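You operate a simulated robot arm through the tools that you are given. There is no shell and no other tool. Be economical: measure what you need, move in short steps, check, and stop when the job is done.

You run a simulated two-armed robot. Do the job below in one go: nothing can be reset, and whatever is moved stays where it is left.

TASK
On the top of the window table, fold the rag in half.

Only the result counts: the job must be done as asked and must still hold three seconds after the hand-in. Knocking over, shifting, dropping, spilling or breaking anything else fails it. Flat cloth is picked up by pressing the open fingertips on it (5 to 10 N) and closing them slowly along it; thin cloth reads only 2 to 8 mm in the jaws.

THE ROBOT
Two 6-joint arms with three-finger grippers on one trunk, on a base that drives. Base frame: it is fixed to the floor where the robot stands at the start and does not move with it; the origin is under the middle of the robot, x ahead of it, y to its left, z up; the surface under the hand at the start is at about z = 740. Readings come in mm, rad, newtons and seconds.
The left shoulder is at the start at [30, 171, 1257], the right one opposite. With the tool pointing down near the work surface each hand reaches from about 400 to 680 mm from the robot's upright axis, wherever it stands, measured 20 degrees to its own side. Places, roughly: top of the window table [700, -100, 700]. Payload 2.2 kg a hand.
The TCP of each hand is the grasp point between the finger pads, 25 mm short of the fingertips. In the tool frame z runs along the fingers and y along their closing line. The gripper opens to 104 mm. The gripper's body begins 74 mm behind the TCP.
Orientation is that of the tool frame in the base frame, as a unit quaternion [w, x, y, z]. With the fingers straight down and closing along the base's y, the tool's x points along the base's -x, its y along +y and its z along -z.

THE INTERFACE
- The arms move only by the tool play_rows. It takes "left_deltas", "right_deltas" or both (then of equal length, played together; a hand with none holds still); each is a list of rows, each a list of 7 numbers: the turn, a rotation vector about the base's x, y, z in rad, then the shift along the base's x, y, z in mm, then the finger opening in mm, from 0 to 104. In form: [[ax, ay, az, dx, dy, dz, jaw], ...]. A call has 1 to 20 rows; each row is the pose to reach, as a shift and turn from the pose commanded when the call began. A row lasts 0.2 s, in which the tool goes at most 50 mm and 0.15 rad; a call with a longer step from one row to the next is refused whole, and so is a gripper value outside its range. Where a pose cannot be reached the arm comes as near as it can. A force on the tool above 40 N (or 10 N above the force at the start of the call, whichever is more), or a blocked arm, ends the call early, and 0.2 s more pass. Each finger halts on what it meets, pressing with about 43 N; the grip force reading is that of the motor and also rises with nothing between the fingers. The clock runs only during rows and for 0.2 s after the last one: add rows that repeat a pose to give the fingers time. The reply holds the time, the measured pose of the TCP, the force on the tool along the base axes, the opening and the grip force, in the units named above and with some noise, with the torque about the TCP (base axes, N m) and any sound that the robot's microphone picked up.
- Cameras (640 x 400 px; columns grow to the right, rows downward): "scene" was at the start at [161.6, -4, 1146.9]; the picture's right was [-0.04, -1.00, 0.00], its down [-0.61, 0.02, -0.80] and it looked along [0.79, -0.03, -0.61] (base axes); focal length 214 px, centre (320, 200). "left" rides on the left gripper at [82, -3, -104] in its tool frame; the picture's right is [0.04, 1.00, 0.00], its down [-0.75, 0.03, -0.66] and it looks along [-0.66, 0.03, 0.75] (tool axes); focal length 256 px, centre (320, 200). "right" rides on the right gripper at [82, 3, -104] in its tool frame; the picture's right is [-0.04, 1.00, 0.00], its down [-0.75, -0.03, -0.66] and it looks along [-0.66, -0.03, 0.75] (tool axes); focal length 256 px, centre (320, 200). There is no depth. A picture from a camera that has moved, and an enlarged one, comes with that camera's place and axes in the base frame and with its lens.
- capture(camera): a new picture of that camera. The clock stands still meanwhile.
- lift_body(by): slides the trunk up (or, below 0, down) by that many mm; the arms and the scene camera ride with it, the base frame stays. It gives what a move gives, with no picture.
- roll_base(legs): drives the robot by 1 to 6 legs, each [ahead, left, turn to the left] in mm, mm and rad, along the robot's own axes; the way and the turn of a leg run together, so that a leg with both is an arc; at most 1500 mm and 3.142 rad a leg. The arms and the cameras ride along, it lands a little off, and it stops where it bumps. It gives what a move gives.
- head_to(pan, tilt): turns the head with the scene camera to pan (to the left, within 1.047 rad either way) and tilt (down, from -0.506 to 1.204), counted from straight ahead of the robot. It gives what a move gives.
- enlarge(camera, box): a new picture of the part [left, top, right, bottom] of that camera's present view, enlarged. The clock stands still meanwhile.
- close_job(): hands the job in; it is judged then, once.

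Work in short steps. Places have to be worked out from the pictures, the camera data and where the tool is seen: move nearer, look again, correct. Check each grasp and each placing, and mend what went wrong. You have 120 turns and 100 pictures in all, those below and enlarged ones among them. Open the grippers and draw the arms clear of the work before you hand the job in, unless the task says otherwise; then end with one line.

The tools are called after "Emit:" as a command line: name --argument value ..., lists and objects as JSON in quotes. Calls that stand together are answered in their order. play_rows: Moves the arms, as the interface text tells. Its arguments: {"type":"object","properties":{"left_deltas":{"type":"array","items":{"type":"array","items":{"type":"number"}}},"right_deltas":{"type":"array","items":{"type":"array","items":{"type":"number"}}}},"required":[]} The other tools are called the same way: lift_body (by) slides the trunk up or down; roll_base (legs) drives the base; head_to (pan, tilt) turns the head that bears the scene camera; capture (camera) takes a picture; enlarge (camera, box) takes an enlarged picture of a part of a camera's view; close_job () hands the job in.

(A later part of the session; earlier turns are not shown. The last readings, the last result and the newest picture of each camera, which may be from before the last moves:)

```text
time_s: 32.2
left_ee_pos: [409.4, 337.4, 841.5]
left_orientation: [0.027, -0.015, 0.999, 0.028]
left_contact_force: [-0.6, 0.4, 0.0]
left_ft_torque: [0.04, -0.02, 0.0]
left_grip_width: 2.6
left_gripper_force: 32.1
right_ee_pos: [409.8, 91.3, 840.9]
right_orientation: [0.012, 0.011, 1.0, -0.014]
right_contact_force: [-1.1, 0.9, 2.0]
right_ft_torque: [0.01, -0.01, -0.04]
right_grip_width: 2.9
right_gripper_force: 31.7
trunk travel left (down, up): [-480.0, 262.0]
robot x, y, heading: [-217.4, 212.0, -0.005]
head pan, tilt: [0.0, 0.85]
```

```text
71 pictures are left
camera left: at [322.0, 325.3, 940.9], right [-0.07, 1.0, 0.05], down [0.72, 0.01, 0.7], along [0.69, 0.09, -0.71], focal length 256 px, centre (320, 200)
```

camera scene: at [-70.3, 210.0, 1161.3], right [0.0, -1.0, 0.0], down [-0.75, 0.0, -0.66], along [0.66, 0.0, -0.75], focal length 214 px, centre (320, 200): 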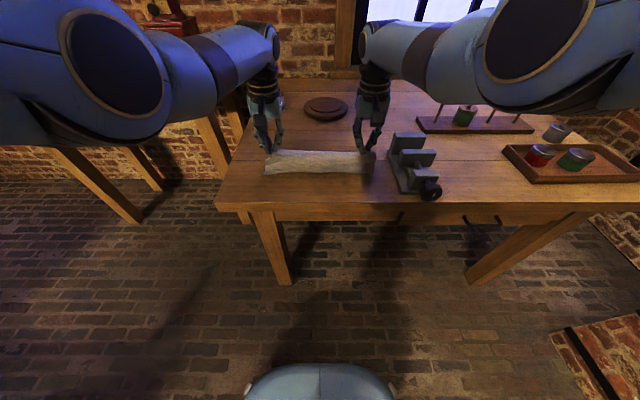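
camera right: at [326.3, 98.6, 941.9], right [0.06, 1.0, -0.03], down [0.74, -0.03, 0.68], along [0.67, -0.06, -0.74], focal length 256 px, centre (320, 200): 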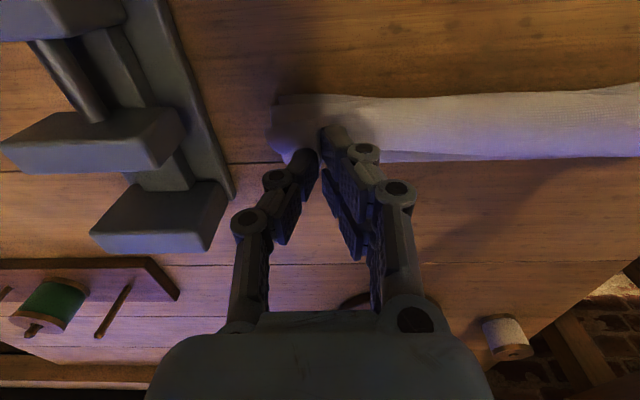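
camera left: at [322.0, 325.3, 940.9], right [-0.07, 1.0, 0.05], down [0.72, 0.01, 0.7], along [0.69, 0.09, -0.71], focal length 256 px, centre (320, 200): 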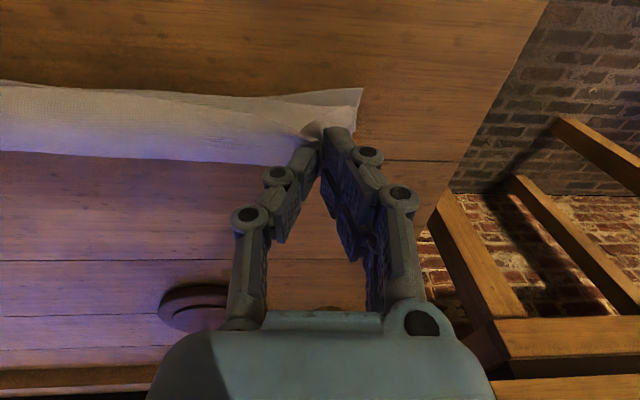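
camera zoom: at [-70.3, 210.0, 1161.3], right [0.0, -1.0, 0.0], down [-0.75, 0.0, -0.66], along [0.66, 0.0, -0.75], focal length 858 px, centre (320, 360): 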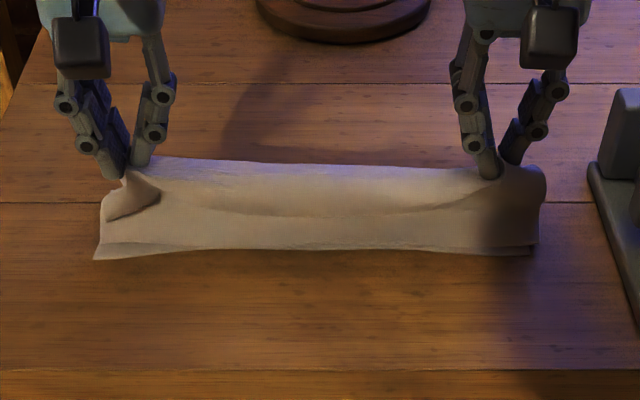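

The top layer hangs slack with the fold too near (~x 458, ideally ~518). I'll reopen: roll forward 130 mm to straighten the cloth, then raise the trunk so the arms can do a proper arc without hitting their inner limit.

Emit:
play_rows --left_deltas '[[0, 0, 0, 0, 0, 10, 0], [0, 0, 0, 0, 0, 20, 0]]' --right_deltas '[[0, 0, 0, 0, 0, 10, 0], [0, 0, 0, 0, 0, 20, 0]]'

Emit:
roll_base --legs '[[130, 0, 0]]'

Emit:
play_rows --left_deltas '[[0, 0, 0, 0, 0, -15, 0], [0, 0, 0, 0, 0, -30, 0], [0, 0, 0, 0, 0, -45, 0], [0, 0, 0, -10, 0, -60, 0]]' --right_deltas '[[0, 0, 0, 0, 0, -15, 0], [0, 0, 0, 0, 0, -30, 0], [0, 0, 0, 0, 0, -45, 0], [0, 0, 0, -10, 0, -60, 0]]'

Emit:
capture --camera "scene"

```text
time_s: 32.8
left_ee_pos: [410.2, 336.0, 860.8]
left_orientation: [0.025, -0.013, 0.999, 0.027]
left_contact_force: [0.2, -0.9, -0.3]
left_ft_torque: [-0.01, 0.03, -0.01]
left_grip_width: 2.6
left_gripper_force: 31.8
right_ee_pos: [410.7, 93.2, 860.8]
right_orientation: [0.011, 0.011, 1.0, -0.014]
right_contact_force: [0.1, 0.3, 0.1]
right_ft_torque: [0.01, -0.02, -0.02]
right_grip_width: 2.7
right_gripper_force: 31.5
trunk travel left (down, up): [-480.0, 262.0]
robot x, y, heading: [-219.8, 209.6, 0.003]
head pan, tilt: [0.0, 0.85]
```

```text
time_s: 34.1
left_ee_pos: [543.9, 335.3, 860.1]
left_orientation: [0.026, -0.014, 0.999, 0.028]
left_contact_force: [-0.1, 0.1, -0.3]
left_ft_torque: [0.01, 0.04, -0.01]
left_grip_width: 2.5
left_gripper_force: 30.9
right_ee_pos: [545.1, 90.3, 859.5]
right_orientation: [0.012, 0.011, 1.0, -0.014]
right_contact_force: [0.6, 0.4, 0.2]
right_ft_torque: [0.0, 0.02, 0.04]
right_grip_width: 2.6
right_gripper_force: 31.2
trunk travel left (down, up): [-480.0, 262.0]
robot x, y, heading: [-86.5, 211.6, 0.001]
head pan, tilt: [0.0, 0.85]
```

```text
time_s: 35.1
left_ee_pos: [532.9, 337.2, 798.3]
left_orientation: [0.026, -0.014, 0.999, 0.028]
left_contact_force: [-0.3, -0.1, 0.4]
left_ft_torque: [-0.02, -0.01, 0.04]
left_grip_width: 2.9
left_gripper_force: 31.7
right_ee_pos: [532.8, 91.1, 801.2]
right_orientation: [0.012, 0.012, 1.0, -0.015]
right_contact_force: [-1.0, 0.8, -0.1]
right_ft_torque: [0.0, -0.03, 0.0]
right_grip_width: 2.8
right_gripper_force: 31.7
right hand out of reach, approached as far as the arm can: row 3
trunk travel left (down, up): [-480.0, 262.0]
robot x, y, heading: [-86.8, 213.1, -0.008]
head pan, tilt: [0.0, 0.85]
```

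```text
70 pictures are left
camera scene: at [64.2, 209.5, 1161.0], right [0.0, -1.0, 0.0], down [-0.75, 0.0, -0.66], along [0.66, 0.0, -0.75], focal length 214 px, centre (320, 200)
```

scene: 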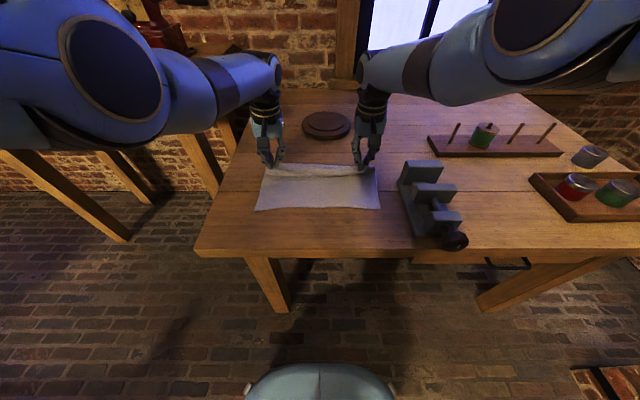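

Cloth is straight again with the near edge at x≈403. I raise the trunk 70 mm.

Emit:
lift_body --by 70

Emit:
play_rows --left_deltas '[[0, 0, 0, -10, 0, -10, 0], [0, 0, 0, -20, 0, -20, 0], [0, 0, 0, -20, 0, -30, 0]]' --right_deltas '[[0, 0, 0, -10, 0, -10, 0], [0, 0, 0, -20, 0, -20, 0], [0, 0, 0, -20, 0, -30, 0]]'

Emit:
lift_body --by 40

Emit:
capture --camera "scene"

```text
time_s: 36.1
left_ee_pos: [534.3, 335.8, 868.8]
left_orientation: [0.027, -0.013, 0.999, 0.027]
left_contact_force: [0.0, 1.2, 0.3]
left_ft_torque: [-0.02, 0.03, 0.03]
left_grip_width: 2.7
left_gripper_force: 31.6
right_ee_pos: [536.2, 91.2, 876.5]
right_orientation: [0.019, 0.011, 1.0, -0.014]
right_contact_force: [0.6, -0.3, -0.2]
right_ft_torque: [-0.02, 0.01, -0.02]
right_grip_width: 2.6
right_gripper_force: 32.2
trunk travel left (down, up): [-550.0, 192.0]
robot x, y, heading: [-88.8, 208.4, -0.004]
head pan, tilt: [0.0, 0.85]
```

```text
time_s: 36.9
left_ee_pos: [514.9, 333.9, 840.1]
left_orientation: [0.026, -0.013, 0.999, 0.027]
left_contact_force: [1.4, -0.4, -0.5]
left_ft_torque: [0.02, 0.05, 0.02]
left_grip_width: 2.8
left_gripper_force: 31.5
right_ee_pos: [513.5, 90.7, 846.9]
right_orientation: [0.018, 0.011, 1.0, -0.013]
right_contact_force: [-0.2, 1.1, 0.4]
right_ft_torque: [0.01, 0.01, -0.01]
right_grip_width: 2.5
right_gripper_force: 31.8
trunk travel left (down, up): [-550.0, 192.0]
robot x, y, heading: [-91.1, 211.3, 0.001]
head pan, tilt: [0.0, 0.85]
```

```text
time_s: 37.8
left_ee_pos: [514.4, 335.4, 879.5]
left_orientation: [0.027, -0.013, 0.999, 0.027]
left_contact_force: [-0.4, -0.6, 0.2]
left_ft_torque: [0.01, 0.03, -0.01]
left_grip_width: 2.5
left_gripper_force: 31.5
right_ee_pos: [516.1, 90.1, 887.5]
right_orientation: [0.018, 0.012, 1.0, -0.013]
right_contact_force: [-0.5, 1.5, -0.3]
right_ft_torque: [0.0, -0.01, -0.03]
right_grip_width: 2.6
right_gripper_force: 31.6
trunk travel left (down, up): [-590.0, 152.0]
robot x, y, heading: [-86.9, 211.6, -0.005]
head pan, tilt: [0.0, 0.85]
```

```text
69 pictures are left
camera scene: at [63.2, 209.5, 1272.3], right [0.0, -1.0, 0.0], down [-0.75, 0.0, -0.66], along [0.66, 0.0, -0.75], focal length 214 px, centre (320, 200)
```

scene: 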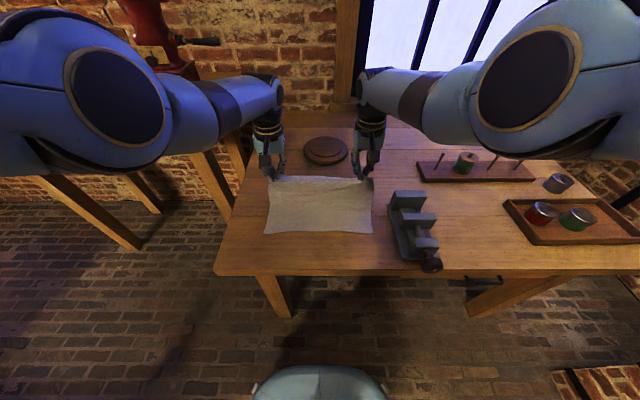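

All set: hands at (515, z≈883) above the fold line x≈525. I follow the arc down to about 50°.

Emit:
play_rows --left_deltas '[[0, 0, 0, -14, 0, -1, 0], [0, 0, 0, -28, 1, -4, 0], [0, 0, 0, -42, 1, -11, 0], [0, 0, 0, -55, 2, -18, 0], [0, 0, 0, -67, 2, -28, 0], [0, 0, 0, -77, 2, -38, 0], [0, 0, 0, -77, 2, -38, 0]]' --right_deltas '[[0, 0, 0, -15, 0, -7, 0], [0, 0, 0, -30, 0, -12, 0], [0, 0, 0, -44, 0, -18, 0], [0, 0, 0, -57, 0, -26, 0], [0, 0, 0, -69, 0, -36, 0], [0, 0, 0, -79, 0, -46, 0], [0, 0, 0, -79, 0, -46, 0]]'

Emit:
enlarge --camera "scene" --box '[240, 130, 400, 230]'

```text
time_s: 39.4
left_ee_pos: [438.1, 339.2, 842.2]
left_orientation: [0.028, -0.015, 0.999, 0.028]
left_contact_force: [0.9, -3.4, -1.0]
left_ft_torque: [-0.09, 0.03, -0.06]
left_grip_width: 2.7
left_gripper_force: 32.5
right_ee_pos: [437.2, 87.5, 844.3]
right_orientation: [0.02, 0.011, 1.0, -0.015]
right_contact_force: [-0.8, 2.1, -0.4]
right_ft_torque: [0.08, 0.0, -0.06]
right_grip_width: 2.5
right_gripper_force: 31.1
trunk travel left (down, up): [-590.0, 152.0]
robot x, y, heading: [-84.6, 211.8, 0.003]
head pan, tilt: [0.0, 0.85]
```

```text
4.00 times, centred on (320, 180) of scene
camera zoom: at [62.8, 209.4, 1272.4], right [0.0, -1.0, 0.0], down [-0.75, 0.0, -0.66], along [0.66, 0.0, -0.75], focal length 858 px, centre (320, 280)
```

zoom: 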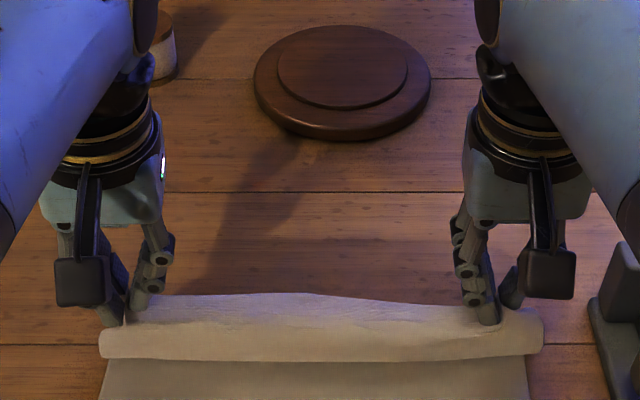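

The strip leaves the fingers toward me and bulges. The arms have room now, so I try tilting the fingers outward carefully by 0.3 rad.

Emit:
play_rows --left_deltas '[[0, -0.06, 0, 0, -2, 0, 0], [0, -0.12, 0, 0, -3, 0, 0], [0, -0.18, 0, 0, -3, 0, 0], [0, -0.24, 0, 0, -3, 0, 0], [0, -0.3, 0, 0, -3, 0, 0]]' --right_deltas '[[0, -0.06, 0, 0, 2, 0, 0], [0, -0.12, 0, 0, 3, 0, 0], [0, -0.18, 0, 0, 3, 0, 0], [0, -0.24, 0, 0, 3, 0, 0], [0, -0.3, 0, 0, 3, 0, 0]]'

```text
time_s: 39.9
left_ee_pos: [466.6, 349.6, 865.3]
left_orientation: [0.099, -0.022, 0.994, 0.03]
left_contact_force: [-1.3, -41.9, -0.9]
left_ft_torque: [-1.15, 0.04, -0.16]
left_grip_width: 3.5
left_gripper_force: 33.0
right_ee_pos: [464.5, 76.5, 866.8]
right_orientation: [0.093, 0.019, 0.995, -0.016]
right_contact_force: [1.0, 42.3, 0.5]
right_ft_torque: [1.2, -0.02, -0.27]
right_grip_width: 3.6
right_gripper_force: 32.5
trunk travel left (down, up): [-590.0, 152.0]
robot x, y, heading: [-88.3, 210.4, -0.007]
head pan, tilt: [0.0, 0.85]
stopped in row 2 (right hand): the force on the tool passed its limit at 43 N (the readings are from after the stop); the commanded pose is now the measured one
```

Tilting outward isn't reachable. I relieve the stretch, return to vertical, and instead lay the edge down vertically a little short (x≈445), then unroll the curled hem with a fingertip.

Emit:
play_rows --left_deltas '[[0, 0.05, 0, 0, -7, 0, 0], [0, 0.1, 0, 0, -14, 0, 0], [0, 0.14, 0, 0, -15, 0, 0], [0, 0.14, 0, -4, -15, -15, 0], [0, 0.14, 0, -8, -15, -30, 0], [0, 0.14, 0, -12, -15, -40, 0]]' --right_deltas '[[0, 0.05, 0, 0, 7, 0, 0], [0, 0.1, 0, 0, 13, 0, 0], [0, 0.14, 0, 0, 14, 0, 0], [0, 0.14, 0, -4, 14, -15, 0], [0, 0.14, 0, -8, 14, -30, 0], [0, 0.14, 0, -12, 14, -40, 0]]'

Emit:
capture --camera "right"

Emit:
capture --camera "scene"

```text
time_s: 41.3
left_ee_pos: [453.4, 336.1, 824.0]
left_orientation: [0.03, -0.019, 0.999, 0.035]
left_contact_force: [0.1, 0.1, -0.4]
left_ft_torque: [0.03, 0.01, 0.02]
left_grip_width: 2.5
left_gripper_force: 30.9
right_ee_pos: [452.1, 90.8, 825.4]
right_orientation: [0.023, 0.016, 0.999, -0.022]
right_contact_force: [-0.3, 0.1, 0.2]
right_ft_torque: [0.01, 0.02, 0.02]
right_grip_width: 2.2
right_gripper_force: 31.6
trunk travel left (down, up): [-590.0, 152.0]
robot x, y, heading: [-89.5, 213.8, 0.001]
head pan, tilt: [0.0, 0.85]
```

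```text
67 pictures are left
camera right: at [366.7, 100.8, 923.3], right [0.07, 1.0, -0.04], down [0.72, -0.03, 0.69], along [0.69, -0.08, -0.72], focal length 256 px, centre (320, 200)
```

right: 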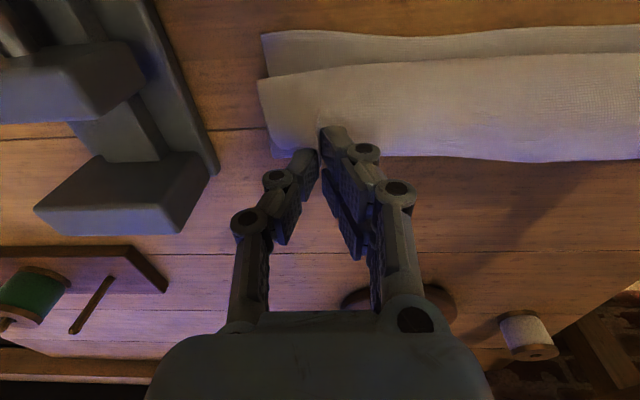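

```text
66 pictures are left
camera scene: at [62.5, 209.5, 1272.4], right [0.0, -1.0, 0.0], down [-0.75, 0.0, -0.66], along [0.66, 0.0, -0.75], focal length 214 px, centre (320, 200)
```

scene: 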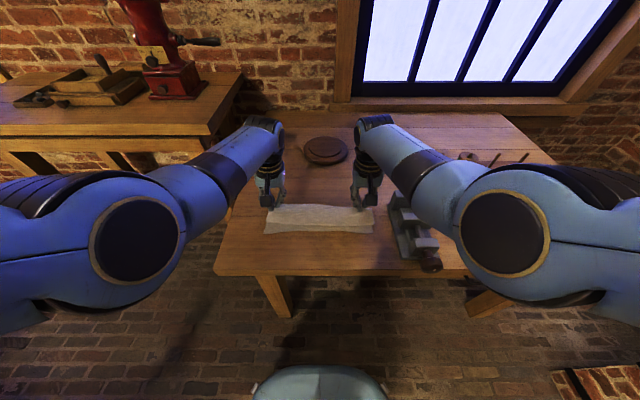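

Cloth is held and relaxed. I lower further to about 15 mm above the lower layer.

Emit:
play_rows --left_deltas '[[0, 0, 0, 0, 0, -10, 0], [0, 0, 0, -2, 0, -20, 0], [0, 0, 0, -4, 0, -30, 0], [0, 0, 0, -4, 0, -40, 0], [0, 0, 0, -4, 0, -40, 0]]' --right_deltas '[[0, 0, 0, 0, 0, -10, 0], [0, 0, 0, -2, 0, -20, 0], [0, 0, 0, -4, 0, -30, 0], [0, 0, 0, -4, 0, -40, 0], [0, 0, 0, -4, 0, -40, 0]]'

Emit:
enlarge --camera "scene" --box '[240, 170, 400, 270]'

Emit:
capture --camera "left"

```text
time_s: 42.5
left_ee_pos: [448.8, 336.3, 784.0]
left_orientation: [0.029, -0.02, 0.999, 0.034]
left_contact_force: [0.7, 0.0, 1.5]
left_ft_torque: [0.02, -0.04, -0.03]
left_grip_width: 2.7
left_gripper_force: 31.6
right_ee_pos: [447.5, 92.2, 785.0]
right_orientation: [0.023, 0.016, 0.999, -0.021]
right_contact_force: [0.5, -0.6, -0.3]
right_ft_torque: [0.0, 0.01, 0.02]
right_grip_width: 2.6
right_gripper_force: 31.2
trunk travel left (down, up): [-590.0, 152.0]
robot x, y, heading: [-89.5, 215.0, -0.007]
head pan, tilt: [0.0, 0.85]
```

```text
4.00 times, centred on (320, 220) of scene
camera zoom: at [62.3, 209.5, 1272.4], right [0.0, -1.0, 0.0], down [-0.75, 0.0, -0.66], along [0.66, 0.0, -0.75], focal length 858 px, centre (320, 120)
```

zoom: 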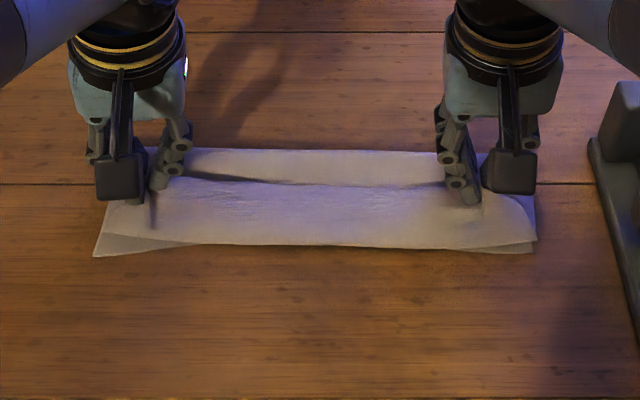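

```text
64 pictures are left
camera left: at [361.4, 322.1, 883.2], right [-0.08, 0.99, 0.07], down [0.71, 0.01, 0.7], along [0.7, 0.1, -0.71], focal length 256 px, centre (320, 200)
```

left: 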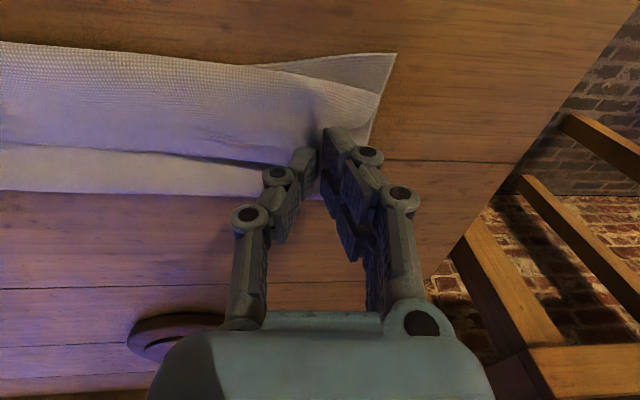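

The fold lies at x≈497, and the held edge forms a back-folded hem (front at x≈399). I release by opening slightly and lifting, then see how the hem relaxes.

Emit:
play_rows --left_deltas '[[0, 0, 0, 0, 0, 0, 10], [0, 0, 0, 0, 0, 0, 20], [0, 0, 0, 0, 0, 0, 30], [0, 0, 0, 0, 0, 20, 30], [0, 0, 0, 0, 0, 50, 30], [0, 0, 0, 0, 0, 80, 30]]' --right_deltas '[[0, 0, 0, 0, 0, 0, 10], [0, 0, 0, 0, 0, 0, 20], [0, 0, 0, 0, 0, 0, 30], [0, 0, 0, 0, 0, 20, 30], [0, 0, 0, 0, 0, 50, 30], [0, 0, 0, 0, 0, 80, 30]]'

Emit:
enlarge --camera "scene" --box '[240, 170, 400, 270]'

Emit:
capture --camera "left"

Emit:
capture --camera "right"

```text
time_s: 43.9
left_ee_pos: [450.7, 339.3, 867.0]
left_orientation: [0.032, -0.019, 0.999, 0.036]
left_contact_force: [-0.4, 0.4, -0.1]
left_ft_torque: [0.01, -0.01, 0.0]
left_grip_width: 29.9
left_gripper_force: 0.0
right_ee_pos: [450.5, 88.4, 866.1]
right_orientation: [0.024, 0.017, 0.999, -0.022]
right_contact_force: [-0.7, -0.9, -0.1]
right_ft_torque: [0.02, -0.02, -0.02]
right_grip_width: 29.9
right_gripper_force: 0.1
trunk travel left (down, up): [-590.0, 152.0]
robot x, y, heading: [-87.7, 209.8, -0.004]
head pan, tilt: [0.0, 0.85]
```

```text
4.00 times, centred on (320, 220) of scene
camera zoom: at [62.2, 209.5, 1272.5], right [0.0, -1.0, 0.0], down [-0.75, 0.0, -0.66], along [0.66, 0.0, -0.75], focal length 858 px, centre (320, 120)
```

zoom: 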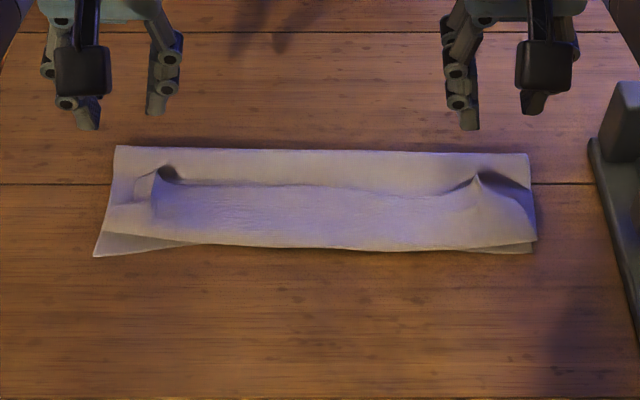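

```text
62 pictures are left
camera left: at [362.5, 325.2, 965.7], right [-0.08, 0.99, 0.07], down [0.71, 0.01, 0.7], along [0.7, 0.11, -0.71], focal length 256 px, centre (320, 200)
```

left: 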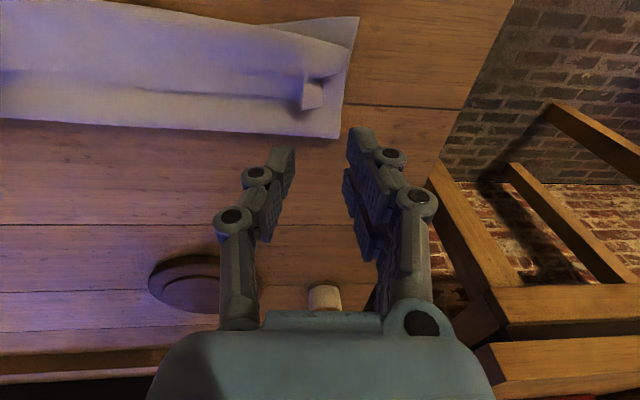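

```text
61 pictures are left
camera right: at [364.6, 99.3, 965.1], right [0.07, 1.0, -0.04], down [0.72, -0.03, 0.69], along [0.69, -0.08, -0.72], focal length 256 px, centre (320, 200)
```

right: 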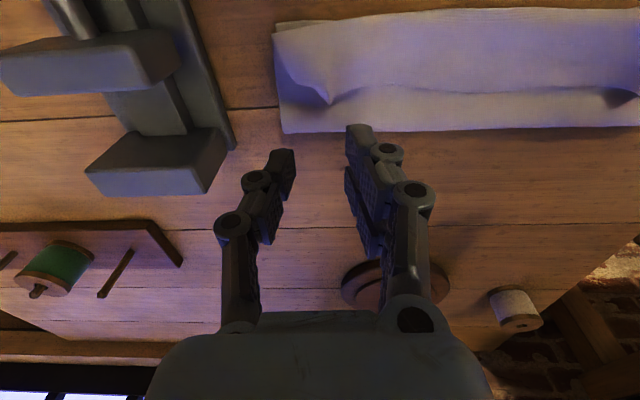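

The hem stays folded back, so I need to unroll it. With the hands free I test tilt limits in the air: left fingers toward me, right fingers outward at longer reach.

Emit:
play_rows --left_deltas '[[0, 0, 0, 0, 0, 20, 30], [0, 0.1, 0, 0, 0, 20, 30], [0, 0.2, 0, 0, 0, 20, 30], [0, 0.3, 0, 0, 0, 20, 30], [0, 0.4, 0, 0, 0, 20, 30], [0, 0.5, 0, 0, 0, 20, 30], [0, 0.6, 0, 0, 0, 20, 30], [0, 0.7, 0, 0, 0, 20, 30]]' --right_deltas '[[0, 0, 0, 40, 0, 0, 30], [0, 0, 0, 80, 0, 0, 30], [0, 0, 0, 100, 0, 0, 30], [0, -0.1, 0, 100, 0, 0, 30], [0, -0.2, 0, 100, 0, 0, 30], [0, -0.3, 0, 100, 0, 0, 30], [0, -0.4, 0, 100, 0, 0, 30], [0, -0.5, 0, 100, 0, 0, 30]]'

Emit:
capture --camera "scene"

```text
time_s: 45.7
left_ee_pos: [379.4, 355.0, 920.5]
left_orientation: [-0.316, -0.006, 0.948, 0.039]
left_contact_force: [-0.5, -0.8, 0.3]
left_ft_torque: [0.0, -0.01, 0.0]
left_grip_width: 30.1
left_gripper_force: 0.0
left hand out of reach, approached as far as the arm can: row 5, 6, 7, 8
right_ee_pos: [573.5, 97.8, 848.4]
right_orientation: [0.269, 0.021, 0.963, -0.016]
right_contact_force: [-1.0, -0.9, -0.3]
right_ft_torque: [0.0, 0.01, -0.03]
right_grip_width: 30.1
right_gripper_force: 0.1
right hand out of reach, approached as far as the arm can: row 2, 3, 4, 6, 7, 8
trunk travel left (down, up): [-590.0, 152.0]
robot x, y, heading: [-87.3, 210.4, -0.0]
head pan, tilt: [0.0, 0.85]
```

```text
60 pictures are left
camera scene: at [62.0, 209.9, 1272.5], right [0.0, -1.0, 0.0], down [-0.75, 0.0, -0.66], along [0.66, 0.0, -0.75], focal length 214 px, centre (320, 200)
```

scene: 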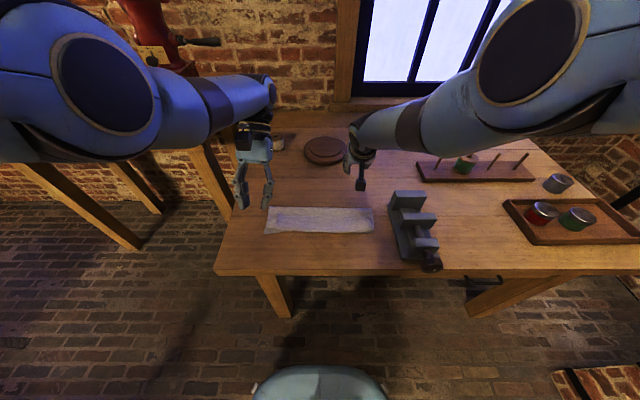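

Useful: outward tilt works at long reach (x_rel≈660, 0.55 rad reached). Plan: regrasp the two standing pleats at (450,91) and (449,338), lift the edge back above the fold line, tilt outward at long reach, then roll back and lay down. First hover over the pleats.

Emit:
play_rows --left_deltas '[[0, -0.11, 0, 12, -3, -13, 30], [0, -0.22, 0, 24, -6, -26, 30], [0, -0.33, 0, 36, -9, -40, 30], [0, -0.44, 0, 48, -12, -54, 30], [0, -0.55, 0, 60, -15, -68, 30], [0, -0.63, 0, 70, -17, -80, 30], [0, -0.63, 0, 70, -17, -80, 30]]' --right_deltas '[[0, 0.11, 0, -20, -1, 10, 30], [0, 0.22, 0, -40, -2, 10, 30], [0, 0.33, 0, -60, -4, 10, 30], [0, 0.44, 0, -82, -5, 5, 30], [0, 0.54, 0, -104, -6, 0, 30], [0, 0.54, 0, -123, -7, -8, 30], [0, 0.54, 0, -123, -7, -8, 30]]'

Emit:
capture --camera "left"

Emit:
capture --camera "right"

```text
time_s: 47.3
left_ee_pos: [448.8, 336.8, 840.3]
left_orientation: [-0.004, -0.018, 0.999, 0.036]
left_contact_force: [0.5, -0.4, -1.2]
left_ft_torque: [-0.01, 0.03, 0.03]
left_grip_width: 29.8
left_gripper_force: 0.1
right_ee_pos: [470.7, 96.1, 825.4]
right_orientation: [0.002, 0.015, 1.0, -0.021]
right_contact_force: [0.8, 0.0, -0.5]
right_ft_torque: [-0.03, 0.0, 0.0]
right_grip_width: 29.6
right_gripper_force: 0.1
right hand out of reach, approached as far as the arm can: row 1, 2, 3, 4, 5, 6, 7
trunk travel left (down, up): [-590.0, 152.0]
robot x, y, heading: [-83.8, 208.0, -0.004]
head pan, tilt: [0.0, 0.85]
```

```text
59 pictures are left
camera left: at [368.5, 322.7, 943.9], right [-0.07, 0.99, 0.07], down [0.76, 0.01, 0.65], along [0.65, 0.1, -0.76], focal length 256 px, centre (320, 200)
```

left: 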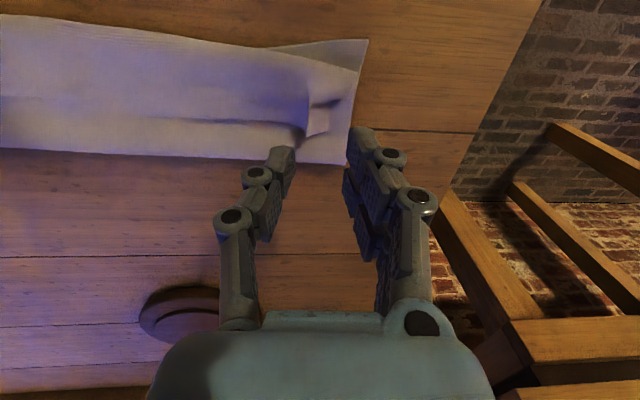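

```text
58 pictures are left
camera right: at [389.9, 105.6, 927.7], right [0.07, 1.0, -0.04], down [0.75, -0.03, 0.66], along [0.66, -0.08, -0.75], focal length 256 px, centre (320, 200)
```

right: 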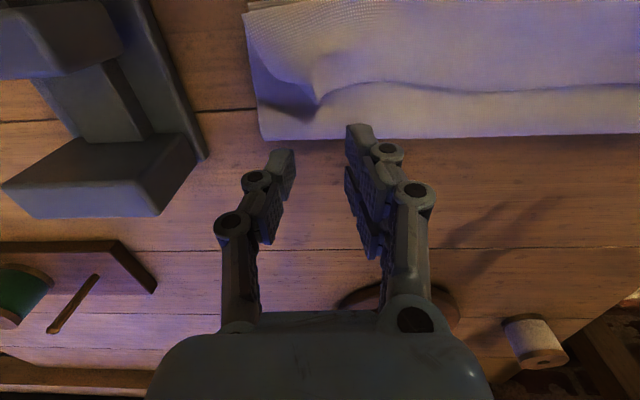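

Pleats at about (452,92) and (447,338). I descend around them to z≈778.

Emit:
play_rows --left_deltas '[[0, 0, 0, -1, 1, -15, 30], [0, 0, 0, -1, 1, -30, 30], [0, 0, 0, -1, 1, -45, 30], [0, 0, 0, -1, 1, -60, 30], [0, 0, 0, -1, 1, -66, 30], [0, 0, 0, -1, 1, -66, 30]]' --right_deltas '[[0, 0, 0, -5, -2, -10, 30], [0, 0, 0, -12, -4, -20, 30], [0, 0, 0, -20, -4, -32, 30], [0, 0, 0, -22, -4, -44, 30], [0, 0, 0, -22, -4, -51, 30], [0, 0, 0, -22, -4, -51, 30]]'

Emit:
enlarge --camera "left" --box '[200, 50, 440, 200]'

Emit:
enlarge --camera "right" --box '[200, 50, 440, 200]'

```text
time_s: 48.7
left_ee_pos: [440.4, 342.1, 779.3]
left_orientation: [-0.006, -0.018, 0.999, 0.035]
left_contact_force: [1.0, 0.3, -0.6]
left_ft_torque: [-0.01, 0.0, -0.01]
left_grip_width: 29.7
left_gripper_force: 0.1
left hand out of reach, approached as far as the arm can: row 4, 5, 6
right_ee_pos: [441.5, 89.2, 780.1]
right_orientation: [0.001, 0.016, 1.0, -0.021]
right_contact_force: [0.3, -0.6, -0.1]
right_ft_torque: [-0.01, 0.01, 0.02]
right_grip_width: 29.8
right_gripper_force: 0.0
right hand out of reach, approached as far as the arm can: row 4, 5, 6
trunk travel left (down, up): [-590.0, 152.0]
robot x, y, heading: [-85.1, 208.4, -0.006]
head pan, tilt: [0.0, 0.85]
```

```text
2.67 times, centred on (320, 125) of left
camera zoom: at [359.9, 328.0, 884.4], right [-0.08, 0.99, 0.07], down [0.76, 0.01, 0.65], along [0.65, 0.1, -0.76], focal length 683 px, centre (320, 400)
```

zoom: 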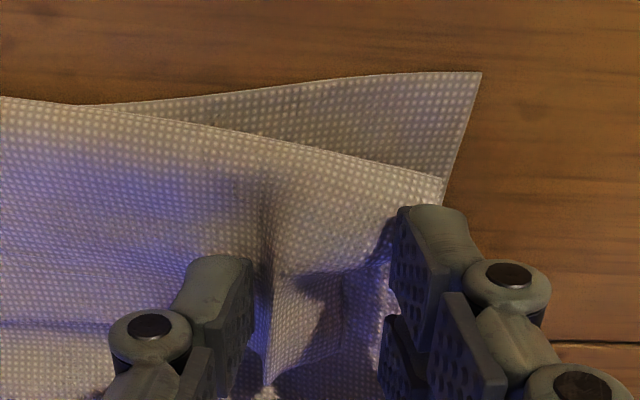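

```text
2.67 times, centred on (320, 125) of right
camera zoom: at [360.6, 99.6, 882.5], right [0.07, 1.0, -0.04], down [0.75, -0.03, 0.66], along [0.66, -0.08, -0.75], focal length 683 px, centre (320, 400)
```

zoom: 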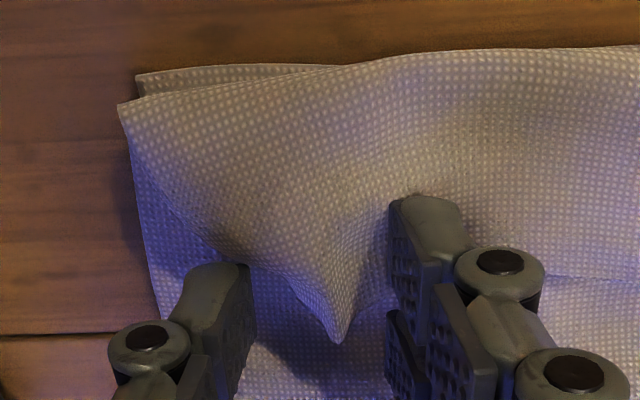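

Both pleats stand between the open fingers. The arms are at their lower limit here, so I lower the trunk 7 mm and close.

Emit:
lift_body --by -7

Emit:
play_rows --left_deltas '[[0, 0, 0, 0, 0, 0, 26], [0, 0, 0, 0, 0, 0, 22], [0, 0, 0, 0, 0, 0, 18], [0, 0, 0, 0, 0, 0, 14], [0, 0, 0, 0, 0, 0, 10], [0, 0, 0, 0, 0, 0, 6], [0, 0, 0, 0, 0, 0, 3], [0, 0, 0, 0, 0, 0, 0], [0, 0, 0, 0, 0, 0, 0]]' --right_deltas '[[0, 0, 0, 0, 0, 0, 26], [0, 0, 0, 0, 0, 0, 22], [0, 0, 0, 0, 0, 0, 18], [0, 0, 0, 0, 0, 0, 14], [0, 0, 0, 0, 0, 0, 10], [0, 0, 0, 0, 0, 0, 6], [0, 0, 0, 0, 0, 0, 3], [0, 0, 0, 0, 0, 0, 0], [0, 0, 0, 0, 0, 0, 0]]'

Emit:
enlarge --camera "left" --box '[200, 50, 440, 200]'

Emit:
enlarge --camera "right" --box '[200, 50, 440, 200]'

```text
time_s: 49.3
left_ee_pos: [440.0, 342.0, 772.6]
left_orientation: [-0.006, -0.017, 0.999, 0.036]
left_contact_force: [0.4, -0.1, -0.5]
left_ft_torque: [0.02, 0.01, 0.0]
left_grip_width: 30.1
left_gripper_force: 0.0
right_ee_pos: [443.4, 88.1, 773.1]
right_orientation: [0.002, 0.016, 1.0, -0.021]
right_contact_force: [0.1, -0.2, 0.8]
right_ft_torque: [-0.02, 0.02, -0.01]
right_grip_width: 29.5
right_gripper_force: 0.2
trunk travel left (down, up): [-583.0, 159.0]
robot x, y, heading: [-89.0, 213.2, -0.006]
head pan, tilt: [0.0, 0.85]
```

```text
time_s: 51.3
left_ee_pos: [441.5, 340.5, 772.7]
left_orientation: [-0.006, -0.018, 0.999, 0.035]
left_contact_force: [-0.2, 0.6, 0.4]
left_ft_torque: [-0.01, -0.01, 0.01]
left_grip_width: 2.9
left_gripper_force: 31.9
right_ee_pos: [441.2, 88.7, 772.7]
right_orientation: [0.002, 0.016, 1.0, -0.021]
right_contact_force: [0.5, -0.4, 0.3]
right_ft_torque: [-0.02, -0.02, -0.01]
right_grip_width: 0.1
right_gripper_force: 28.1
trunk travel left (down, up): [-583.0, 159.0]
robot x, y, heading: [-85.8, 214.4, -0.0]
head pan, tilt: [0.0, 0.85]
```

```text
2.67 times, centred on (320, 125) of left
camera zoom: at [359.3, 327.3, 877.6], right [-0.07, 0.99, 0.07], down [0.76, 0.01, 0.65], along [0.65, 0.1, -0.76], focal length 683 px, centre (320, 400)
```

zoom: 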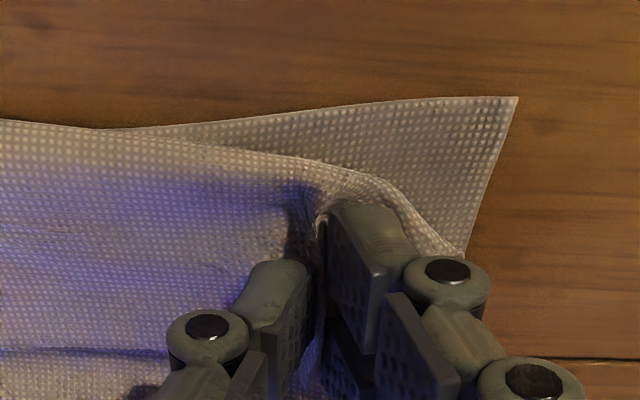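

```text
2.67 times, centred on (320, 125) of right
camera zoom: at [360.9, 98.4, 875.3], right [0.07, 1.0, -0.04], down [0.75, -0.03, 0.66], along [0.66, -0.08, -0.75], focal length 683 px, centre (320, 400)
```

zoom: 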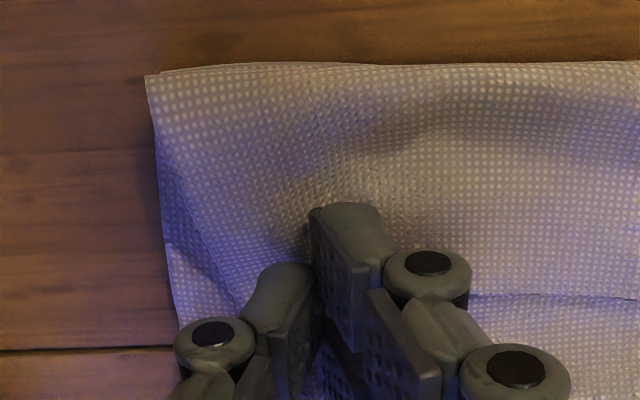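

Left grips (2.9 mm), right slipped off. I reopen the right, roll forward 30 mm for reach, and bring the hands back to press the right pleat again.

Emit:
play_rows --right_deltas '[[0, 0, 0, 0, 0, 10, 0], [0, 0, 0, 0, 0, 20, 0], [0, 0, 0, 0, 0, 30, 15], [0, 0, 0, 0, 0, 30, 30], [0, 0, 0, 0, 0, 30, 30]]'

Emit:
roll_base --legs '[[30, 0, 0]]'

Emit:
play_rows --left_deltas '[[0, 0, 0, -15, 0, 2, 0], [0, 0, 0, -28, 0, 2, 0], [0, 0, 0, -28, 0, 2, 0]]' --right_deltas '[[0, 0, 0, -15, 0, 0, 30], [0, 0, 0, -28, 0, 0, 30], [0, 0, 0, -28, 0, 0, 30]]'

Emit:
capture --camera "right"

Emit:
capture --camera "left"

```text
time_s: 52.5
left_ee_pos: [440.9, 341.5, 772.8]
left_orientation: [-0.006, -0.017, 0.999, 0.036]
left_contact_force: [0.1, -0.7, 0.0]
left_ft_torque: [-0.04, -0.01, 0.01]
left_grip_width: 2.7
left_gripper_force: 31.8
right_ee_pos: [441.5, 89.5, 803.4]
right_orientation: [0.002, 0.015, 1.0, -0.021]
right_contact_force: [-0.1, -0.2, -0.8]
right_ft_torque: [0.01, 0.0, -0.01]
right_grip_width: 29.9
right_gripper_force: 0.0
trunk travel left (down, up): [-583.0, 159.0]
robot x, y, heading: [-86.0, 210.3, -0.004]
head pan, tilt: [0.0, 0.85]
```

```text
time_s: 53.3
left_ee_pos: [470.2, 342.0, 772.6]
left_orientation: [-0.006, -0.018, 0.999, 0.036]
left_contact_force: [-0.3, 0.7, -0.4]
left_ft_torque: [0.02, 0.05, -0.05]
left_grip_width: 2.8
left_gripper_force: 31.5
right_ee_pos: [472.6, 88.6, 801.5]
right_orientation: [0.001, 0.017, 1.0, -0.021]
right_contact_force: [0.8, -1.0, -0.3]
right_ft_torque: [0.0, 0.02, -0.03]
right_grip_width: 30.0
right_gripper_force: 0.0
trunk travel left (down, up): [-583.0, 159.0]
robot x, y, heading: [-61.2, 209.9, -0.003]
head pan, tilt: [0.0, 0.85]
```

```text
time_s: 54.1
left_ee_pos: [437.9, 340.6, 775.8]
left_orientation: [-0.006, -0.018, 0.999, 0.036]
left_contact_force: [-1.2, -0.1, -0.3]
left_ft_torque: [-0.02, 0.01, 0.02]
left_grip_width: 2.7
left_gripper_force: 31.6
right_ee_pos: [447.3, 82.5, 805.4]
right_orientation: [0.007, 0.018, 1.0, -0.025]
right_contact_force: [0.0, 0.6, -0.1]
right_ft_torque: [0.04, 0.0, -0.01]
right_grip_width: 29.8
right_gripper_force: 0.0
trunk travel left (down, up): [-583.0, 159.0]
robot x, y, heading: [-58.4, 210.0, -0.001]
head pan, tilt: [0.0, 0.85]
```

```text
53 pictures are left
camera right: at [365.1, 93.7, 907.1], right [0.08, 1.0, -0.05], down [0.74, -0.02, 0.67], along [0.66, -0.09, -0.74], focal length 256 px, centre (320, 200)
```

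right: 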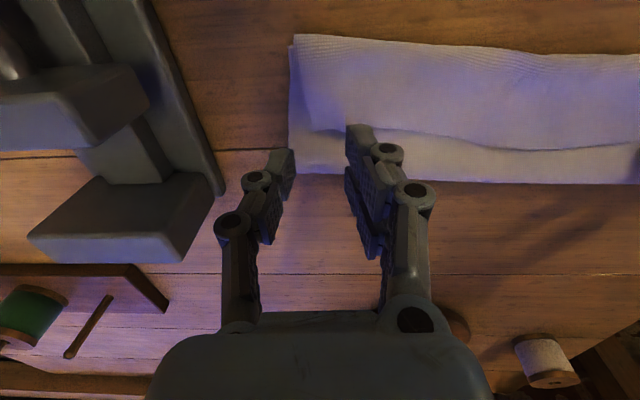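

```text
52 pictures are left
camera left: at [359.5, 327.1, 880.4], right [-0.08, 0.99, 0.07], down [0.76, 0.01, 0.65], along [0.64, 0.1, -0.76], focal length 256 px, centre (320, 200)
```

left: 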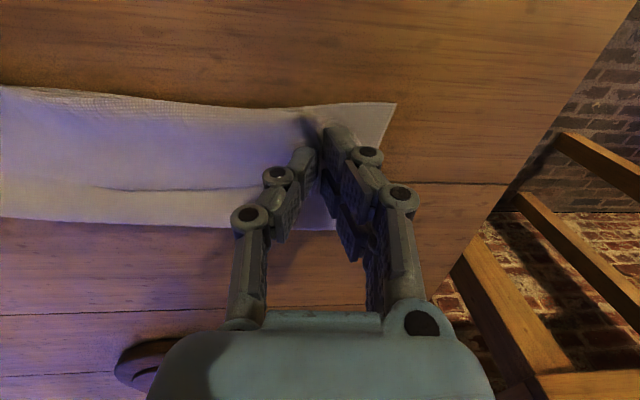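

The right pleat has flattened: hem edge corner is at about (442,74). I place the right fingers over that edge at (439,101) and press.

Emit:
play_rows --right_deltas '[[0, 0, 0, -4, 9, -8, 30], [0, 0, 0, -8, 18, -16, 30], [0, 0, 0, -8, 18, -26, 30], [0, 0, 0, -8, 18, -31, 30], [0, 0, 0, -8, 18, -33, 30], [0, 0, 0, -8, 18, -35, 30], [0, 0, 0, -8, 18, -35, 30]]'

Emit:
enlarge --camera "right" --box '[200, 50, 440, 200]'

```text
time_s: 55.7
left_ee_pos: [439.6, 340.9, 776.6]
left_orientation: [-0.006, -0.019, 0.999, 0.035]
left_contact_force: [0.4, -0.5, 0.4]
left_ft_torque: [0.01, -0.01, 0.03]
left_grip_width: 2.4
left_gripper_force: 31.7
right_ee_pos: [437.0, 99.9, 767.8]
right_orientation: [0.003, 0.018, 1.0, -0.025]
right_contact_force: [-0.1, -1.6, 4.4]
right_ft_torque: [0.08, 0.05, 0.04]
right_grip_width: 29.9
right_gripper_force: 0.1
trunk travel left (down, up): [-583.0, 159.0]
robot x, y, heading: [-58.8, 209.7, -0.004]
head pan, tilt: [0.0, 0.85]
```

```text
2.67 times, centred on (320, 125) of right
camera zoom: at [355.2, 110.7, 869.7], right [0.08, 1.0, -0.05], down [0.75, -0.02, 0.66], along [0.66, -0.09, -0.75], focal length 683 px, centre (320, 400)
```

zoom: 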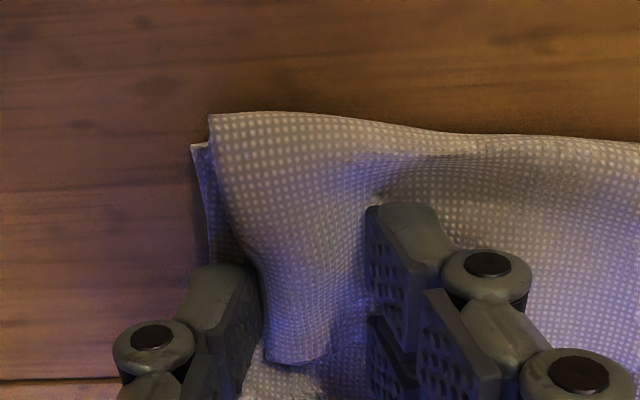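

The hem flap lies between the fingers under light pressure (4 N). I press 1 mm more and close slowly.

Emit:
play_rows --right_deltas '[[0, 0, 0, 0, 0, -0.8, 30], [0, 0, 0, 0, 0, -0.8, 26], [0, 0, 0, 0, 0, -0.8, 22], [0, 0, 0, 0, 0, -0.8, 18], [0, 0, 0, 0, 0, -0.8, 15], [0, 0, 0, 0, 0, -0.8, 12], [0, 0, 0, 0, 0, -0.8, 9], [0, 0, 0, 0, 0, -0.8, 6], [0, 0, 0, 0, 0, -0.8, 3], [0, 0, 0, 0, 0, -0.8, 0], [0, 0, 0, 0, 0, -0.8, 0]]'

Emit:
enlarge --camera "right" --box '[200, 50, 440, 200]'

```text
time_s: 58.1
left_ee_pos: [440.4, 341.2, 775.0]
left_orientation: [-0.006, -0.018, 0.999, 0.034]
left_contact_force: [0.9, 0.4, 0.7]
left_ft_torque: [-0.02, 0.01, 0.01]
left_grip_width: 2.9
left_gripper_force: 32.0
right_ee_pos: [437.0, 100.9, 767.5]
right_orientation: [0.004, 0.018, 1.0, -0.024]
right_contact_force: [0.6, 1.2, 15.0]
right_ft_torque: [0.09, 0.14, -0.02]
right_grip_width: 3.6
right_gripper_force: 32.9
trunk travel left (down, up): [-583.0, 159.0]
robot x, y, heading: [-59.4, 210.6, -0.005]
head pan, tilt: [0.0, 0.85]
```

```text
2.67 times, centred on (320, 125) of right
camera zoom: at [355.3, 112.0, 869.9], right [0.08, 1.0, -0.05], down [0.75, -0.02, 0.66], along [0.66, -0.09, -0.75], focal length 683 px, centre (320, 400)
```

zoom: 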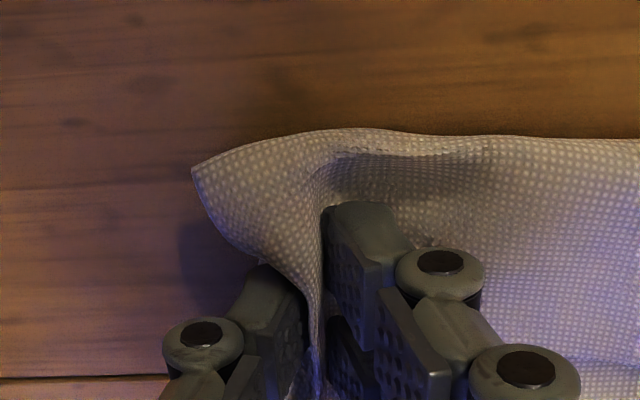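

Right grips 3.6 mm — perhaps more than one layer. I lift both a bit toward the fold line and check.

Emit:
play_rows --left_deltas '[[0, 0, 0, 5, 0, 10, 0], [0, 0, 0, 12, 0, 20, 0], [0, 0, 0, 20, 0, 32, 0], [0, 0, 0, 30, 0, 44, 0]]' --right_deltas '[[0, 0, 0, 5, 0, 10, 0], [0, 0, 0, 12, 0, 22, 0], [0, 0, 0, 20, 0, 36, 0], [0, 0, 0, 30, 0, 50, 0]]'

Emit:
capture --camera "right"

Emit:
enlarge --camera "scene" --box '[240, 140, 400, 240]'

```text
time_s: 59.1
left_ee_pos: [470.4, 341.4, 818.7]
left_orientation: [-0.007, -0.018, 0.999, 0.035]
left_contact_force: [0.4, 0.5, -0.1]
left_ft_torque: [-0.02, 0.01, 0.01]
left_grip_width: 2.4
left_gripper_force: 32.0
right_ee_pos: [466.7, 105.2, 817.0]
right_orientation: [0.002, 0.017, 1.0, -0.023]
right_contact_force: [0.6, 0.4, -0.1]
right_ft_torque: [-0.05, -0.01, -0.01]
right_grip_width: 3.6
right_gripper_force: 32.6
trunk travel left (down, up): [-583.0, 159.0]
robot x, y, heading: [-57.0, 215.0, -0.004]
head pan, tilt: [0.0, 0.85]
```

```text
49 pictures are left
camera right: at [384.3, 115.5, 919.6], right [0.07, 1.0, -0.04], down [0.75, -0.03, 0.66], along [0.66, -0.08, -0.75], focal length 256 px, centre (320, 200)
```

right: 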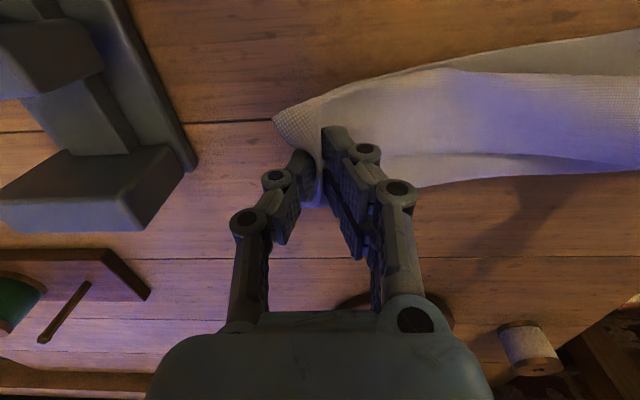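

```text
4.00 times, centred on (320, 190) of scene
camera zoom: at [92.9, 209.7, 1265.3], right [0.0, -1.0, 0.0], down [-0.75, 0.0, -0.66], along [0.66, 0.0, -0.75], focal length 858 px, centre (320, 240)
```

zoom: 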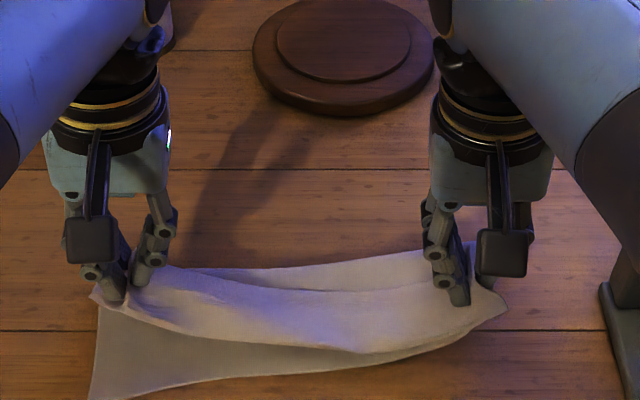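

The right hand took all layers. I lower and release it, leaving the left holding its corner.

Emit:
play_rows --left_deltas '[[0, 0, 0, 0, 0, 0, 0], [0, 0, 0, 0, 0, 0, 0], [0, 0, 0, 0, 0, 0, 0], [0, 0, 0, 0, 0, 0, 0], [0, 0, 0, 0, 0, 0, 0], [0, 0, 0, 0, 0, 0, 0], [0, 0, 0, 0, 0, 0, 0], [0, 0, 0, 0, 0, 10, 0], [0, 0, 0, 10, 0, 30, 0], [0, 0, 0, 20, 0, 45, 0]]' --right_deltas '[[0, 0, 0, -10, -2, -14, 0], [0, 0, 0, -20, -4, -30, 0], [0, 0, 0, -28, -4, -44, 0], [0, 0, 0, -28, -4, -44, 10], [0, 0, 0, -28, -4, -44, 25], [0, 0, 0, -28, -4, -44, 40], [0, 0, 0, -28, -4, -44, 40], [0, 0, 0, -28, -4, -20, 40], [0, 0, 0, -28, -4, 10, 40], [0, 0, 0, -28, -4, 40, 40]]'

Emit:
enlarge --camera "scene" --box '[240, 140, 400, 240]'

Emit:
capture --camera "right"

```text
time_s: 61.5
left_ee_pos: [490.9, 340.2, 863.4]
left_orientation: [-0.005, -0.017, 0.999, 0.035]
left_contact_force: [-0.2, 0.7, -0.1]
left_ft_torque: [0.01, 0.01, 0.0]
left_grip_width: 2.7
left_gripper_force: 31.4
right_ee_pos: [461.8, 52.9, 869.4]
right_orientation: [0.021, 0.031, 0.998, -0.053]
right_contact_force: [0.1, 0.4, -0.6]
right_ft_torque: [0.01, -0.01, 0.0]
right_grip_width: 40.2
right_gripper_force: 0.1
trunk travel left (down, up): [-583.0, 159.0]
robot x, y, heading: [-57.7, 209.9, 0.003]
head pan, tilt: [0.0, 0.85]
stopped in row 10 (right hand): the arm was blocked; the commanded pose is now the measured one
```

```text
4.00 times, centred on (320, 190) of scene
camera zoom: at [92.7, 209.4, 1265.3], right [0.0, -1.0, 0.0], down [-0.75, 0.0, -0.66], along [0.66, 0.0, -0.75], focal length 858 px, centre (320, 240)
```

zoom: 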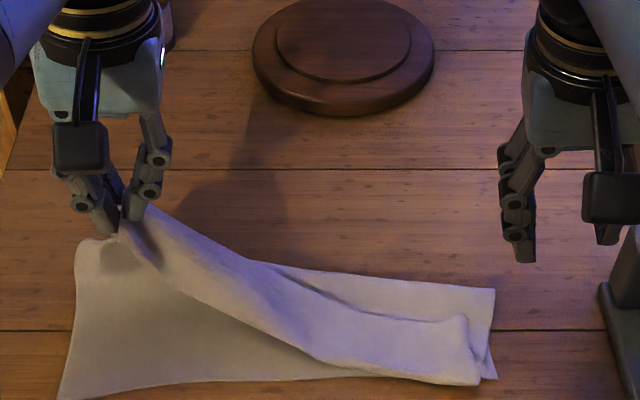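

```text
46 pictures are left
camera right: at [377.3, 71.5, 967.2], right [0.1, 0.99, -0.1], down [0.72, 0.0, 0.69], along [0.68, -0.15, -0.72], focal length 256 px, centre (320, 200)
```

right: 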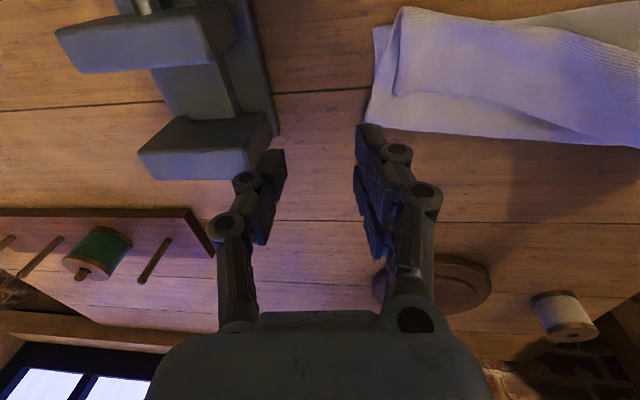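

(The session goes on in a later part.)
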